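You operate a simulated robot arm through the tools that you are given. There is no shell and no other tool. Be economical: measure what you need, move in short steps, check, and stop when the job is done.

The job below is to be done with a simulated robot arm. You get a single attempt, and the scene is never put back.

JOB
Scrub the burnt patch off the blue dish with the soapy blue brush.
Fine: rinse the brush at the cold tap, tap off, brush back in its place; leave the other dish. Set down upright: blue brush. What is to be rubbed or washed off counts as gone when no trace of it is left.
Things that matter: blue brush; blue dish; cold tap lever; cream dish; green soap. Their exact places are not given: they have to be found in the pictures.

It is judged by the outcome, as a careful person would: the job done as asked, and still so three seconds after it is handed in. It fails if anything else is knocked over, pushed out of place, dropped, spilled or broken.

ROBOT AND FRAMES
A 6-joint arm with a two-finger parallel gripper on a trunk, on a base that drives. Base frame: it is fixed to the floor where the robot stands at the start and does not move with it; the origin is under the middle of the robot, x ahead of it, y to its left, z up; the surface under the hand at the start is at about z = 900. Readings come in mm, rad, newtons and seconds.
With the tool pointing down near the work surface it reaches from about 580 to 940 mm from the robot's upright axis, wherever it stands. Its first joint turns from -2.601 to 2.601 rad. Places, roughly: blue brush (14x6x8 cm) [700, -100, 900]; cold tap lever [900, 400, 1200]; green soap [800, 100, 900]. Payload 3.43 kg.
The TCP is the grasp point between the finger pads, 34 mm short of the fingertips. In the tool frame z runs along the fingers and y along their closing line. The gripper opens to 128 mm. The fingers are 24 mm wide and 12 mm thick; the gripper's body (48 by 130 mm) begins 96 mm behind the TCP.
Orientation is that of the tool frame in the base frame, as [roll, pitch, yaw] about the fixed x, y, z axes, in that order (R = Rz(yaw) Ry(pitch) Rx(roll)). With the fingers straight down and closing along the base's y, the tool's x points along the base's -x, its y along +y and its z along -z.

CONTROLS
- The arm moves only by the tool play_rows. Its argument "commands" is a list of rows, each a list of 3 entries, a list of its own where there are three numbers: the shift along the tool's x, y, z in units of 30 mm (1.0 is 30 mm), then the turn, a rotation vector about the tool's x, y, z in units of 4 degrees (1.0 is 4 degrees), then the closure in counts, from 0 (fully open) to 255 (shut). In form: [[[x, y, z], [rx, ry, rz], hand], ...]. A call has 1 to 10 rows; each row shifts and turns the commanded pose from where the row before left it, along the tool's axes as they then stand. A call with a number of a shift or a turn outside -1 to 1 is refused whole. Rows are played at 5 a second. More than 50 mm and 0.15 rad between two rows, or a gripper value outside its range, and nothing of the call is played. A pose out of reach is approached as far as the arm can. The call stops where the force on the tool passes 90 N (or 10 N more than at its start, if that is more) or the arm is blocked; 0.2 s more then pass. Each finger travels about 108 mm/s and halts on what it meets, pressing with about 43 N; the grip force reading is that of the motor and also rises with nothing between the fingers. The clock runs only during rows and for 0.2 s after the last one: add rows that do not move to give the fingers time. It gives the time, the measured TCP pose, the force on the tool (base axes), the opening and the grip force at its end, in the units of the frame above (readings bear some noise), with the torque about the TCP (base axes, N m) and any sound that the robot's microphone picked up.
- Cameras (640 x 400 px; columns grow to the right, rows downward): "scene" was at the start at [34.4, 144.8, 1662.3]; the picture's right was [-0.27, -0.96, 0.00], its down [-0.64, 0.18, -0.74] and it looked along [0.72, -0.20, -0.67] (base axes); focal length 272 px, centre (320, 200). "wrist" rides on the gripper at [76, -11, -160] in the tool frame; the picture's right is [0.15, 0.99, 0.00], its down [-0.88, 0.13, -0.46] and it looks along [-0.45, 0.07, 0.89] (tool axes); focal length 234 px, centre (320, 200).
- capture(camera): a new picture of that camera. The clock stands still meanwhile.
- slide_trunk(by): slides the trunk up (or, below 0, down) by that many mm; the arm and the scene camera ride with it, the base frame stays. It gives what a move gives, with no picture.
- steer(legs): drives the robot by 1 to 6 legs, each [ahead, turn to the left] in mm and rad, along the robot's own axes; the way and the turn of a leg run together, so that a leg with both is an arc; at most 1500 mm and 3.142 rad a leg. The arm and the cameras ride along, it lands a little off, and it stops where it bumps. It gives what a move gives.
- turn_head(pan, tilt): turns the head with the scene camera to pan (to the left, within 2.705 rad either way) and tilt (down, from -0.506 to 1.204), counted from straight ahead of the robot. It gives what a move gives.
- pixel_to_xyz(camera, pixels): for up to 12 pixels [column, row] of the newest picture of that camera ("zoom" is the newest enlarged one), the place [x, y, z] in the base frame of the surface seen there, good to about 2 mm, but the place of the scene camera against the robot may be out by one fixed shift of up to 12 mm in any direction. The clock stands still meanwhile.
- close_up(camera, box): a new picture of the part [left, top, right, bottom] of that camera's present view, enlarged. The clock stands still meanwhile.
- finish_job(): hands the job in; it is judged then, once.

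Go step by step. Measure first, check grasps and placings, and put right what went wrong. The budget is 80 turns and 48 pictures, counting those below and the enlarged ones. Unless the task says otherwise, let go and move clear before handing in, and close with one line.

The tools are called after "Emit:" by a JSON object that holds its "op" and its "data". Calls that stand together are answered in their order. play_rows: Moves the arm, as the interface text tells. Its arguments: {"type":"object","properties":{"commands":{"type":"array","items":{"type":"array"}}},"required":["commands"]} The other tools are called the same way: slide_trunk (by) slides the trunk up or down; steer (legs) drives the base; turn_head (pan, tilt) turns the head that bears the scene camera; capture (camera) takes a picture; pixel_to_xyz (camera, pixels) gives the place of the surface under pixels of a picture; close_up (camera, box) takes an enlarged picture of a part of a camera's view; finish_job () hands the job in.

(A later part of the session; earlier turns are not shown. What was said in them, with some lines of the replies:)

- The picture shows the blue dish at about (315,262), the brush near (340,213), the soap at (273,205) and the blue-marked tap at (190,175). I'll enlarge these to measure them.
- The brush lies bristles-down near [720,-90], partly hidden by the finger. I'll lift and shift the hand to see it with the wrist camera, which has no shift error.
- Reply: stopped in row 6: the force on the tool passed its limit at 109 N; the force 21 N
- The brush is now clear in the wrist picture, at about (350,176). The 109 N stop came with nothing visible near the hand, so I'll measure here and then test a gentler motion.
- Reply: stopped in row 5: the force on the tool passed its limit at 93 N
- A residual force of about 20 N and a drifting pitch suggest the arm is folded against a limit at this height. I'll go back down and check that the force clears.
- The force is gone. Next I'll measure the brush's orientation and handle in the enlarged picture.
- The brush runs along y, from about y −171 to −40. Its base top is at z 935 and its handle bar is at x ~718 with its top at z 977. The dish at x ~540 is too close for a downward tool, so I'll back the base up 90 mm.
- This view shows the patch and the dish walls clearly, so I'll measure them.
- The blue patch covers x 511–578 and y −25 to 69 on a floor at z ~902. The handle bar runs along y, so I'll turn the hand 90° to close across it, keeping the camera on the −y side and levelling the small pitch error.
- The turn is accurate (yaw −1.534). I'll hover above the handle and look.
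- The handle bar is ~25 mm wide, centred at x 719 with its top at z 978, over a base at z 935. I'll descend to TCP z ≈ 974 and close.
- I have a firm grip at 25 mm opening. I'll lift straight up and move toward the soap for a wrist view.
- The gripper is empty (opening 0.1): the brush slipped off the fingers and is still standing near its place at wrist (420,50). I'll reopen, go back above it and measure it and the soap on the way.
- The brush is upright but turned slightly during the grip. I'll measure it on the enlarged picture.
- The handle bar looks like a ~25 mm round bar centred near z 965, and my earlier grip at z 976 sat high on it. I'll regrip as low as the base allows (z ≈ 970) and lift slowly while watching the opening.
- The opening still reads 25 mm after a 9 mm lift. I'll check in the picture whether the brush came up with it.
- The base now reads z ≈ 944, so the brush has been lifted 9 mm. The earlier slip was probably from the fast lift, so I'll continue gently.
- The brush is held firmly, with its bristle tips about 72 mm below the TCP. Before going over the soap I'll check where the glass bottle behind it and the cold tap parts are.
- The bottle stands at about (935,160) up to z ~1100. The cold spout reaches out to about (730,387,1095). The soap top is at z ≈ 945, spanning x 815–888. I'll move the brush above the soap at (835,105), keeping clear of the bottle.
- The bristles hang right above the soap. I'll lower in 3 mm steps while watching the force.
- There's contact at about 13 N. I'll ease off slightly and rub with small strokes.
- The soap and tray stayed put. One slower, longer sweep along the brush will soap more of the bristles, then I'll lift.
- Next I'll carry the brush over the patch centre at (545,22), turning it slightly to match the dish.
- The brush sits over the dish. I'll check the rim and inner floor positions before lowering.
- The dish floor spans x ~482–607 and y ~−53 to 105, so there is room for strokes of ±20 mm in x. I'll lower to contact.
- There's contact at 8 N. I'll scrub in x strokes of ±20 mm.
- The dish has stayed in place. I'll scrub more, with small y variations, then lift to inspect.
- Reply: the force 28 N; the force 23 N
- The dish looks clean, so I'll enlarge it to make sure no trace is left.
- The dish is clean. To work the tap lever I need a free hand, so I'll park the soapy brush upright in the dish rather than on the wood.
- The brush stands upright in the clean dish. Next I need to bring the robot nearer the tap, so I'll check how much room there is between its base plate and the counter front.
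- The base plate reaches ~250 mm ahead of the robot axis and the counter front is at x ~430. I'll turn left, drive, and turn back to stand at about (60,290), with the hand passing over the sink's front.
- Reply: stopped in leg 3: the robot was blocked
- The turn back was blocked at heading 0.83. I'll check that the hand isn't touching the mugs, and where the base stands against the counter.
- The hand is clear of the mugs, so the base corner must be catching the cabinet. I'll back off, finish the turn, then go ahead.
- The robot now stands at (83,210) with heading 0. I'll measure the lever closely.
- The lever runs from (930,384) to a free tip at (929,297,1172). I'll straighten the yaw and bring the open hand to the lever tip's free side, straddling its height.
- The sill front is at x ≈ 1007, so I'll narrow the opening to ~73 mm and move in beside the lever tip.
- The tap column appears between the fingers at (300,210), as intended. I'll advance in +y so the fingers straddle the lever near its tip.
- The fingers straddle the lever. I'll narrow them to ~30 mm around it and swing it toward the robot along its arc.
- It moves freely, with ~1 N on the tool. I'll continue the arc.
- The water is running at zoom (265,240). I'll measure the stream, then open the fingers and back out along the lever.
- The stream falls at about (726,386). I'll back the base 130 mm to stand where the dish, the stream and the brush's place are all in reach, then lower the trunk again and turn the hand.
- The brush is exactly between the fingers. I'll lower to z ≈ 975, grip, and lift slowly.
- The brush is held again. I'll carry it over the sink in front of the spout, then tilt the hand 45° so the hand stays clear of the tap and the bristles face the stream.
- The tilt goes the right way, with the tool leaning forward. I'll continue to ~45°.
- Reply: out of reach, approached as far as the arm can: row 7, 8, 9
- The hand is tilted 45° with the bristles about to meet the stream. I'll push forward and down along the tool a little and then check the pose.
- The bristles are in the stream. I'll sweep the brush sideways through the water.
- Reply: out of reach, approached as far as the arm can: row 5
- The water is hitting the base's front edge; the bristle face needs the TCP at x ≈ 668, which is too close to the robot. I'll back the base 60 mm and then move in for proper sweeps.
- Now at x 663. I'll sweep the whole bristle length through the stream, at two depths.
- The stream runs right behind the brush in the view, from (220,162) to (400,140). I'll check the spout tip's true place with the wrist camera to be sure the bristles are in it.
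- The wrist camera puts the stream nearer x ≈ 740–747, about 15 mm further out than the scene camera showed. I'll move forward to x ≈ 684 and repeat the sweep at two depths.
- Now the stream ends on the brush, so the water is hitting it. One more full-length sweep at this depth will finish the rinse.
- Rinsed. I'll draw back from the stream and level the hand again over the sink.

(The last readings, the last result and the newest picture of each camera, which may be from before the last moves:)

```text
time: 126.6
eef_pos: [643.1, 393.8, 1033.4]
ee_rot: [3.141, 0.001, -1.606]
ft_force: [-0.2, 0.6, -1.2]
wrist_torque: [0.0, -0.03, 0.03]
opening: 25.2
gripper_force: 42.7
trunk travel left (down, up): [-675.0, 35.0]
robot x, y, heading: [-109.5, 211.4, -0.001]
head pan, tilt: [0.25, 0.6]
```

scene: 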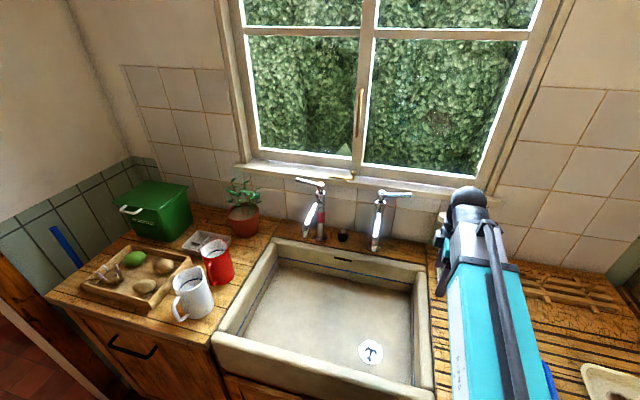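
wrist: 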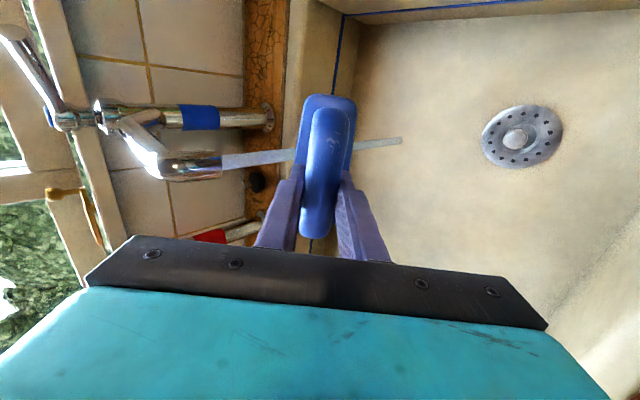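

The hand is level. I'll carry the brush back toward its place at (718,−107), turning it back to its original heading.

Emit:
{"op": "play_rows", "data": {"commands": [[[0, 0, -0.4], [0, 0, -0.95], 255], [[0.4, 0, -0.4], [0, 0, 0], 255], [[0.8, 0, 0], [0, 0, 0], 255], [[0.9, 0, 0], [0, 0, 0], 255], [[0.95, 0, 0], [0, 0, 0], 255], [[0.95, -0.1, 0], [0, 0, 0], 255], [[0.95, -0.1, 0], [0, 0, 0], 255], [[0.95, -0.1, 0], [0, 0, 0], 255], [[0.95, -0.1, 0], [0, 0, 0], 255], [[0.95, -0.1, 0], [0, 0, 0], 255]]}}

Emit:
{"op": "play_rows", "data": {"commands": [[[0.95, -0.15, 0], [0, 0, 0], 255], [[0.95, -0.15, 0], [0, 0, 0], 255], [[0.95, -0.2, 0], [0, 0, 0], 255], [[0.95, -0.2, 0], [0, 0, 0], 255], [[0.95, -0.2, 0], [0, 0, 0], 255], [[0.95, -0.2, 0], [0, 0, 0], 255], [[0.95, -0.2, 0], [0, 0, 0], 255], [[0.8, -0.2, 0], [0, 0, 0], 255], [[0.45, 0, 0], [0, 0, 0], 255], [[0, 0, 0], [0, 0, 0], 255]]}}

```text
time: 128.8
eef_pos: [666.8, 159.2, 1056.3]
ee_rot: [-3.139, 0.0, -1.539]
ft_force: [0.4, -0.3, -0.9]
wrist_torque: [0.0, 0.01, -0.01]
opening: 25.2
gripper_force: 43.1
trunk travel left (down, up): [-675.0, 35.0]
robot x, y, heading: [-113.5, 214.5, 0.001]
head pan, tilt: [0.25, 0.6]
```

```text
time: 131.0
eef_pos: [717.6, -75.8, 1057.8]
ee_rot: [-3.141, 0.0, -1.541]
ft_force: [0.8, 1.4, -1.3]
wrist_torque: [-0.01, -0.01, 0.03]
opening: 24.9
gripper_force: 42.9
trunk travel left (down, up): [-675.0, 35.0]
robot x, y, heading: [-112.9, 211.1, 0.007]
head pan, tilt: [0.25, 0.6]
```

Emit:
{"op": "play_rows", "data": {"commands": [[[0.4, 0, 0], [0, 0, 0], 255], [[0.42, 0, 0], [0, 0, 0], 255], [[0.2, 0, 0.4], [0, 0, 0], 255], [[0, 0, 0.6], [0, 0, 0], 255], [[0, 0, 0.7], [0, 0, 0], 255], [[0, 0, 0.6], [0, 0, 0], 255], [[0, 0, 0.3], [0, 0, 0], 255], [[0, 0, 0.1], [0, 0, 0], 255], [[0, 0, 0], [0, 0, 0], 255]]}}

Emit:
{"op": "play_rows", "data": {"commands": [[[0, 0, 0.06], [0, 0, 0], 255], [[0, 0, 0.05], [0, 0, 0], 255], [[0, 0, 0], [0, 0, 0], 255]]}}

```text
time: 133.0
eef_pos: [719.1, -105.6, 975.9]
ee_rot: [-3.141, 0.0, -1.539]
ft_force: [0.5, 0.0, -1.3]
wrist_torque: [0.02, 0.01, -0.01]
opening: 25.0
gripper_force: 42.9
trunk travel left (down, up): [-675.0, 35.0]
robot x, y, heading: [-111.9, 211.9, 0.006]
head pan, tilt: [0.25, 0.6]
```

```text
time: 133.8
eef_pos: [718.6, -105.0, 974.1]
ee_rot: [-3.138, -0.001, -1.539]
ft_force: [0.0, -0.1, -1.1]
wrist_torque: [-0.03, 0.03, 0.02]
opening: 25.0
gripper_force: 43.7
trunk travel left (down, up): [-675.0, 35.0]
robot x, y, heading: [-111.2, 210.9, 0.006]
head pan, tilt: [0.25, 0.6]
```

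Emit:
{"op": "play_rows", "data": {"commands": [[[0.05, 0, 0.05], [0, 0, 0], 255], [[0, 0, 0.03], [0, 0, 0], 255], [[0, 0, 0], [0, 0, 0], 255]]}}

```text
time: 134.6
eef_pos: [719.0, -106.5, 970.2]
ee_rot: [-3.14, 0.0, -1.539]
ft_force: [-0.6, 1.0, 1.5]
wrist_torque: [0.05, 0.0, 0.01]
opening: 25.1
gripper_force: 43.6
trunk travel left (down, up): [-675.0, 35.0]
robot x, y, heading: [-110.3, 212.5, 0.001]
head pan, tilt: [0.25, 0.6]
```

Touchdown: fz rose to about +1.5 N. I'll release, rise, and check the brush.

Emit:
{"op": "play_rows", "data": {"commands": [[[0, 0, 0], [0, 0, 0], 190], [[0, 0, 0], [0, 0, 0], 100], [[0, 0, 0], [0, 0, 0], 40], [[0, 0, 0], [0, 0, 0], 40], [[0, 0, -0.5], [0, 0, 0], 40], [[0, 0, -0.8], [0, 0, 0], 40], [[0, 0, -0.8], [0, 0, 0], 40], [[0, 0, -0.8], [0, 0, 0], 40], [[0, 0, -0.3], [0, 0, 0], 40], [[0, 0, 0], [0, 0, 0], 40]]}}

Emit:
{"op": "capture", "data": {"camera": "wrist"}}

Emit:
{"op": "pixel_to_xyz", "data": {"camera": "wrist", "pixels": [[304, 150], [308, 150], [320, 150], [332, 150], [338, 150], [311, 105], [347, 105], [325, 98], [310, 198], [318, 180], [330, 120]]}}

```text
time: 136.8
eef_pos: [719.7, -106.3, 1066.6]
ee_rot: [-3.14, -0.001, -1.538]
ft_force: [-0.1, 0.2, 0.6]
wrist_torque: [0.0, -0.01, 0.0]
opening: 107.7
gripper_force: 0.0
trunk travel left (down, up): [-675.0, 35.0]
robot x, y, heading: [-109.2, 209.2, 0.003]
head pan, tilt: [0.25, 0.6]
```

```text
2 pictures are left
```

wrist: 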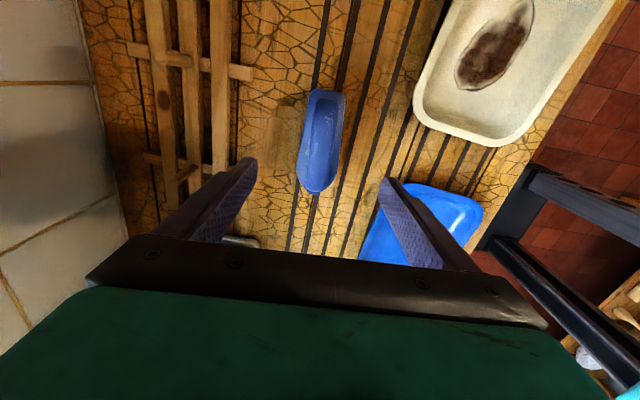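

```text
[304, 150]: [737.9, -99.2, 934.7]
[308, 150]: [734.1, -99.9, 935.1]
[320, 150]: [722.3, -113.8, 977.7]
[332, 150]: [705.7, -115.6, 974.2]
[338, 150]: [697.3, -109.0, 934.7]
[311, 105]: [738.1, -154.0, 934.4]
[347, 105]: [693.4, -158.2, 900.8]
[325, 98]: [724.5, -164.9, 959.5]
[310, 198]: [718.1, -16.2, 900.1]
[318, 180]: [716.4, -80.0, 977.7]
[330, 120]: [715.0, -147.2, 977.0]
```

The brush is back upright at its original place, and the cream dish is untouched. To shut the tap I'll bring the hand back to the pose it had beside the lever, then drive ahead.

Emit:
{"op": "play_rows", "data": {"commands": [[[-0.5, 0.15, 0], [0, 0, 0], 150], [[-0.9, 0.28, 0], [0, 0, 0], 150], [[-0.95, 0.29, 0], [0, 0, 0], 150], [[-0.95, 0.29, 0], [0, 0, 0], 150], [[-0.95, 0.29, 0], [0, 0, 0], 150], [[-0.95, 0.29, 0], [0, 0, 0], 150], [[-0.95, 0.29, 0], [0, 0, 0], 150], [[-0.95, 0.29, 0], [0, 0, 0], 150], [[-0.95, 0.29, 0], [0, 0, 0], 150], [[-0.95, 0.29, 0], [0, 0, 0], 150]]}}

Emit:
{"op": "play_rows", "data": {"commands": [[[-0.95, 0.29, 0], [0, 0, 0], 150], [[-0.95, 0.29, 0], [0, 0, 0], 150], [[-0.7, 0.25, 0], [0, 0, 0], 150], [[-0.46, 0.15, 0], [0, 0, 0], 150], [[0, 0, 0], [0, 0, 1], 150], [[0, 0, 0], [0, 0, 1], 150], [[0, 0, 0], [0, 0, 1], 150], [[0, 0, 0], [0, 0, 1], 150], [[0, 0, 0], [0, 0, 1], 150], [[0, 0, 0], [0, 0, 1], 150]]}}

Emit:
{"op": "slide_trunk", "data": {"by": 34}}

Emit:
{"op": "play_rows", "data": {"commands": [[[0, 0, -0.4], [0, 0, 1], 150], [[0, 0, -0.6], [0, 0, 1], 150], [[0, 0, -0.6], [0, 0, 1], 150], [[0, 0, -0.6], [0, 0, 1], 150], [[0, 0, -0.4], [0, 0, 1], 150], [[0, 0, -0.1], [0, 0, 1], 150], [[0, 0, 0], [0, 0, 0.46], 150], [[0, 0, 0], [0, 0, 0], 150]]}}

```text
time: 139.0
eef_pos: [627.7, 163.2, 1065.8]
ee_rot: [-3.14, 0.0, -1.539]
ft_force: [0.3, 0.4, 0.4]
wrist_torque: [-0.02, 0.0, 0.0]
opening: 52.5
gripper_force: 0.1
trunk travel left (down, up): [-675.0, 35.0]
robot x, y, heading: [-111.4, 210.8, -0.004]
head pan, tilt: [0.25, 0.6]
```

```text
time: 141.2
eef_pos: [595.9, 251.9, 1066.4]
ee_rot: [-3.141, 0.002, -1.962]
ft_force: [-0.2, 0.1, -0.9]
wrist_torque: [0.02, -0.03, 0.01]
opening: 52.7
gripper_force: 0.0
trunk travel left (down, up): [-675.0, 35.0]
robot x, y, heading: [-110.7, 211.1, -0.0]
head pan, tilt: [0.25, 0.6]
```

```text
time: 141.9
eef_pos: [596.5, 251.7, 1100.4]
ee_rot: [-3.14, -0.001, -1.959]
ft_force: [0.1, -0.3, 0.5]
wrist_torque: [0.01, 0.0, 0.01]
opening: 52.8
gripper_force: 0.1
trunk travel left (down, up): [-709.0, 1.0]
robot x, y, heading: [-112.2, 213.0, 0.004]
head pan, tilt: [0.25, 0.6]
```

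```text
time: 143.8
eef_pos: [595.1, 251.5, 1182.0]
ee_rot: [-3.141, 0.002, -2.41]
ft_force: [0.3, 0.2, 0.3]
wrist_torque: [0.01, 0.01, -0.04]
opening: 52.8
gripper_force: 0.1
trunk travel left (down, up): [-709.0, 1.0]
robot x, y, heading: [-111.8, 204.2, 0.002]
head pan, tilt: [0.25, 0.6]
```

Emit:
{"op": "steer", "data": {"legs": [[191, 0]]}}

```text
time: 145.4
eef_pos: [790.7, 250.7, 1181.0]
ee_rot: [-3.141, 0.0, -2.411]
ft_force: [-0.9, 0.1, 0.7]
wrist_torque: [0.01, 0.03, -0.02]
opening: 52.5
gripper_force: 0.1
trunk travel left (down, up): [-709.0, 1.0]
robot x, y, heading: [84.1, 212.7, 0.006]
head pan, tilt: [0.25, 0.6]
```

The pose is within ~4 mm of before. I'll correct sideways and advance along the lever's direction to straddle it again.

Emit:
{"op": "play_rows", "data": {"commands": [[[0, -0.17, -0.1], [0, 0, 0], 150], [[-0.5, 0, 0], [0, 0, 0], 150], [[-0.7, 0, 0], [0, 0, 0], 150], [[-0.7, 0, 0], [0, 0, 0], 150], [[-0.7, 0, 0], [0, 0, 0], 150], [[-0.7, 0, 0], [0, 0, 0], 150], [[-0.5, 0, 0], [0, 0, 0], 150], [[0, 0, 0], [0, 0, 0], 195], [[0, 0, 0], [0, 0, 0], 195]]}}

```text
time: 147.4
eef_pos: [877.4, 323.5, 1185.2]
ee_rot: [-3.137, 0.0, -2.409]
ft_force: [-0.1, 1.2, 0.2]
wrist_torque: [0.0, 0.0, -0.01]
opening: 30.0
gripper_force: 0.1
trunk travel left (down, up): [-709.0, 1.0]
robot x, y, heading: [83.5, 213.8, 0.007]
head pan, tilt: [0.25, 0.6]
```

Now I'll swing the lever back along the arc.

Emit:
{"op": "play_rows", "data": {"commands": [[[0, -0.18, 0], [0, 0, -1], 195], [[0, -0.18, 0], [0, 0, -1], 195], [[0, -0.18, 0], [0, 0, -1], 195], [[0, -0.18, 0], [0, 0, -1], 195], [[0, -0.18, 0], [0, 0, -1], 195], [[0, -0.18, 0], [0, 0, -1], 195], [[0, -0.18, 0], [0, 0, -1], 195], [[0, -0.18, 0], [0, 0, -1], 195], [[0, -0.18, 0], [0, 0, -1], 195], [[0, -0.18, 0], [0, 0, -1], 195]]}}

Emit:
{"op": "play_rows", "data": {"commands": [[[0, -0.18, 0], [0, 0, -1], 195], [[0, -0.18, 0], [0, 0, -1], 195], [[0, 0, 0], [0, 0, 0], 195]]}}

```text
time: 149.7
eef_pos: [923.5, 296.9, 1184.0]
ee_rot: [-3.14, 0.0, -1.71]
ft_force: [0.0, 0.5, -0.1]
wrist_torque: [0.05, 0.02, -0.01]
opening: 30.1
gripper_force: 0.2
trunk travel left (down, up): [-709.0, 1.0]
robot x, y, heading: [84.8, 213.3, 0.001]
head pan, tilt: [0.25, 0.6]
```

```text
time: 150.4
eef_pos: [935.3, 294.4, 1184.9]
ee_rot: [-3.14, -0.001, -1.57]
ft_force: [-0.5, 0.1, -0.4]
wrist_torque: [-0.03, 0.0, 0.01]
opening: 30.1
gripper_force: 0.0
trunk travel left (down, up): [-709.0, 1.0]
robot x, y, heading: [82.5, 211.1, 0.008]
head pan, tilt: [0.25, 0.6]
```

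I'm almost at the closed angle. I'll slide in slightly and push the last few millimetres, watching for the end stop.

Emit:
{"op": "play_rows", "data": {"commands": [[[-0.35, 0, 0], [0, 0, 0], 195], [[0, -0.07, 0], [0, 0, 0], 195], [[0, -0.07, 0], [0, 0, 0], 195], [[0, 0, 0], [0, 0, 0], 195]]}}

Emit:
{"op": "play_rows", "data": {"commands": [[[0, -0.07, 0], [0, 0, 0], 195], [[0, -0.07, 0], [0, 0, 0], 195], [[0, 0, 0], [0, 0, 0], 195]]}}

```text
time: 151.4
eef_pos: [937.6, 307.0, 1184.8]
ee_rot: [-3.141, 0.0, -1.572]
ft_force: [-1.2, -0.3, -0.3]
wrist_torque: [0.01, 0.05, -0.02]
opening: 30.4
gripper_force: 0.1
trunk travel left (down, up): [-709.0, 1.0]
robot x, y, heading: [82.1, 210.3, -0.001]
head pan, tilt: [0.25, 0.6]
```

```text
time: 152.2
eef_pos: [942.8, 307.0, 1185.7]
ee_rot: [-3.14, -0.002, -1.573]
ft_force: [0.2, 0.1, 0.1]
wrist_torque: [0.04, 0.03, 0.01]
opening: 30.0
gripper_force: 0.2
trunk travel left (down, up): [-709.0, 1.0]
robot x, y, heading: [83.8, 214.9, -0.003]
head pan, tilt: [0.25, 0.6]
```

Emit:
{"op": "play_rows", "data": {"commands": [[[0, -0.07, 0], [0, 0, 0], 195], [[0, -0.05, 0], [0, 0, 0], 195], [[0, 0, 0], [0, 0, 0], 195]]}}

Emit:
{"op": "close_up", "data": {"camera": "scene", "box": [330, 145, 470, 385]}}

Emit:
{"op": "pixel_to_xyz", "data": {"camera": "zoom", "pixels": [[285, 95], [292, 96], [300, 97], [306, 97], [310, 98]]}}

```text
time: 153.1
eef_pos: [945.6, 306.2, 1186.6]
ee_rot: [-3.139, 0.002, -1.573]
ft_force: [-3.8, -0.9, -0.1]
wrist_torque: [0.05, 0.02, -0.01]
opening: 32.0
gripper_force: 1.9
trunk travel left (down, up): [-709.0, 1.0]
robot x, y, heading: [82.3, 213.1, 0.003]
head pan, tilt: [0.25, 0.6]
```

```text
1.67 times, centred on (400, 265) of scene
```

zoom: 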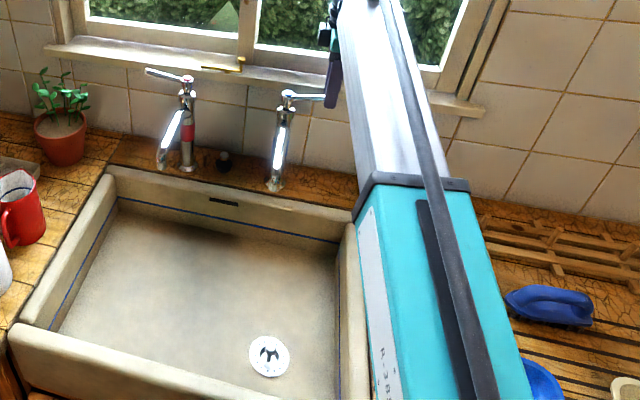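

```text
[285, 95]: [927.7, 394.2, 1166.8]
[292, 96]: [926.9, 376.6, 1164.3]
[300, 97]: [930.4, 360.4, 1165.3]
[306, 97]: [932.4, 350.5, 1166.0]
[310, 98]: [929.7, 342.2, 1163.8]
```

The water is off and the lever is against its stop (−3.8 N). The brush is standing in its place at zoom (548,305). I'll release the lever and withdraw.

Emit:
{"op": "play_rows", "data": {"commands": [[[0, 0.25, 0], [0, 0, 0], 150], [[0, 0.1, 0], [0, 0, 0], 150], [[0.4, 0, 0], [0, 0, 0], 150], [[0.6, 0, 0], [0, 0, 0], 150], [[0.7, 0, 0], [0, 0, 0], 150], [[0.5, 0.3, 0], [0, 0, 0], 150], [[0, 0.7, 0], [0, 0, 0], 150], [[0, 0.9, 0], [0, 0, 0], 150], [[0, 0.9, 0], [0, 0, 0], 150], [[0, 0.5, 0], [0, 0, 0], 150]]}}

Emit:
{"op": "steer", "data": {"legs": [[-150, 0]]}}

Emit:
{"op": "capture", "data": {"camera": "scene"}}

```text
time: 155.2
eef_pos: [835.3, 241.0, 1184.4]
ee_rot: [-3.141, -0.001, -1.573]
ft_force: [-0.4, -0.3, -0.2]
wrist_torque: [0.04, 0.0, -0.01]
opening: 52.6
gripper_force: 0.1
trunk travel left (down, up): [-709.0, 1.0]
robot x, y, heading: [82.9, 213.4, -0.001]
head pan, tilt: [0.25, 0.6]
```

```text
time: 156.7
eef_pos: [682.0, 239.1, 1185.6]
ee_rot: [-3.141, 0.001, -1.575]
ft_force: [-0.4, -0.6, -0.2]
wrist_torque: [0.03, -0.06, 0.05]
opening: 52.9
gripper_force: 0.1
trunk travel left (down, up): [-709.0, 1.0]
robot x, y, heading: [-71.0, 211.8, -0.0]
head pan, tilt: [0.25, 0.6]
```

```text
0 pictures are left
```

scene: 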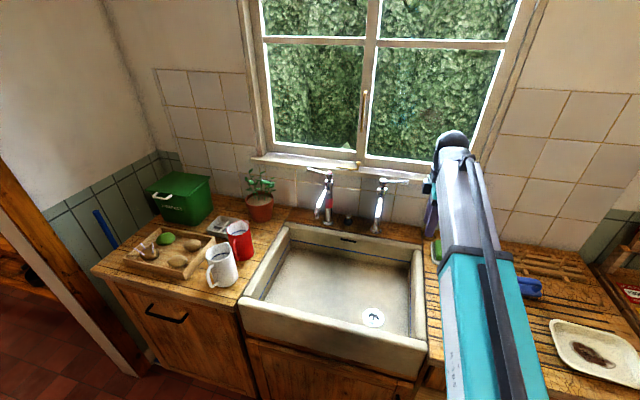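

The last picture shows the tap off with its lever back, the cream dish untouched, the brush in its place and the hand clear. I'm handing the job in.

Emit:
{"op": "finish_job", "data": {}}

```text
The job is handed in.
```

The burnt patch is scrubbed off the blue dish with no trace visible. The brush was swept through the cold stream several times and is back upright in its place, though I couldn't see its bristles afterwards. The tap is off and the cream dish was left alone.
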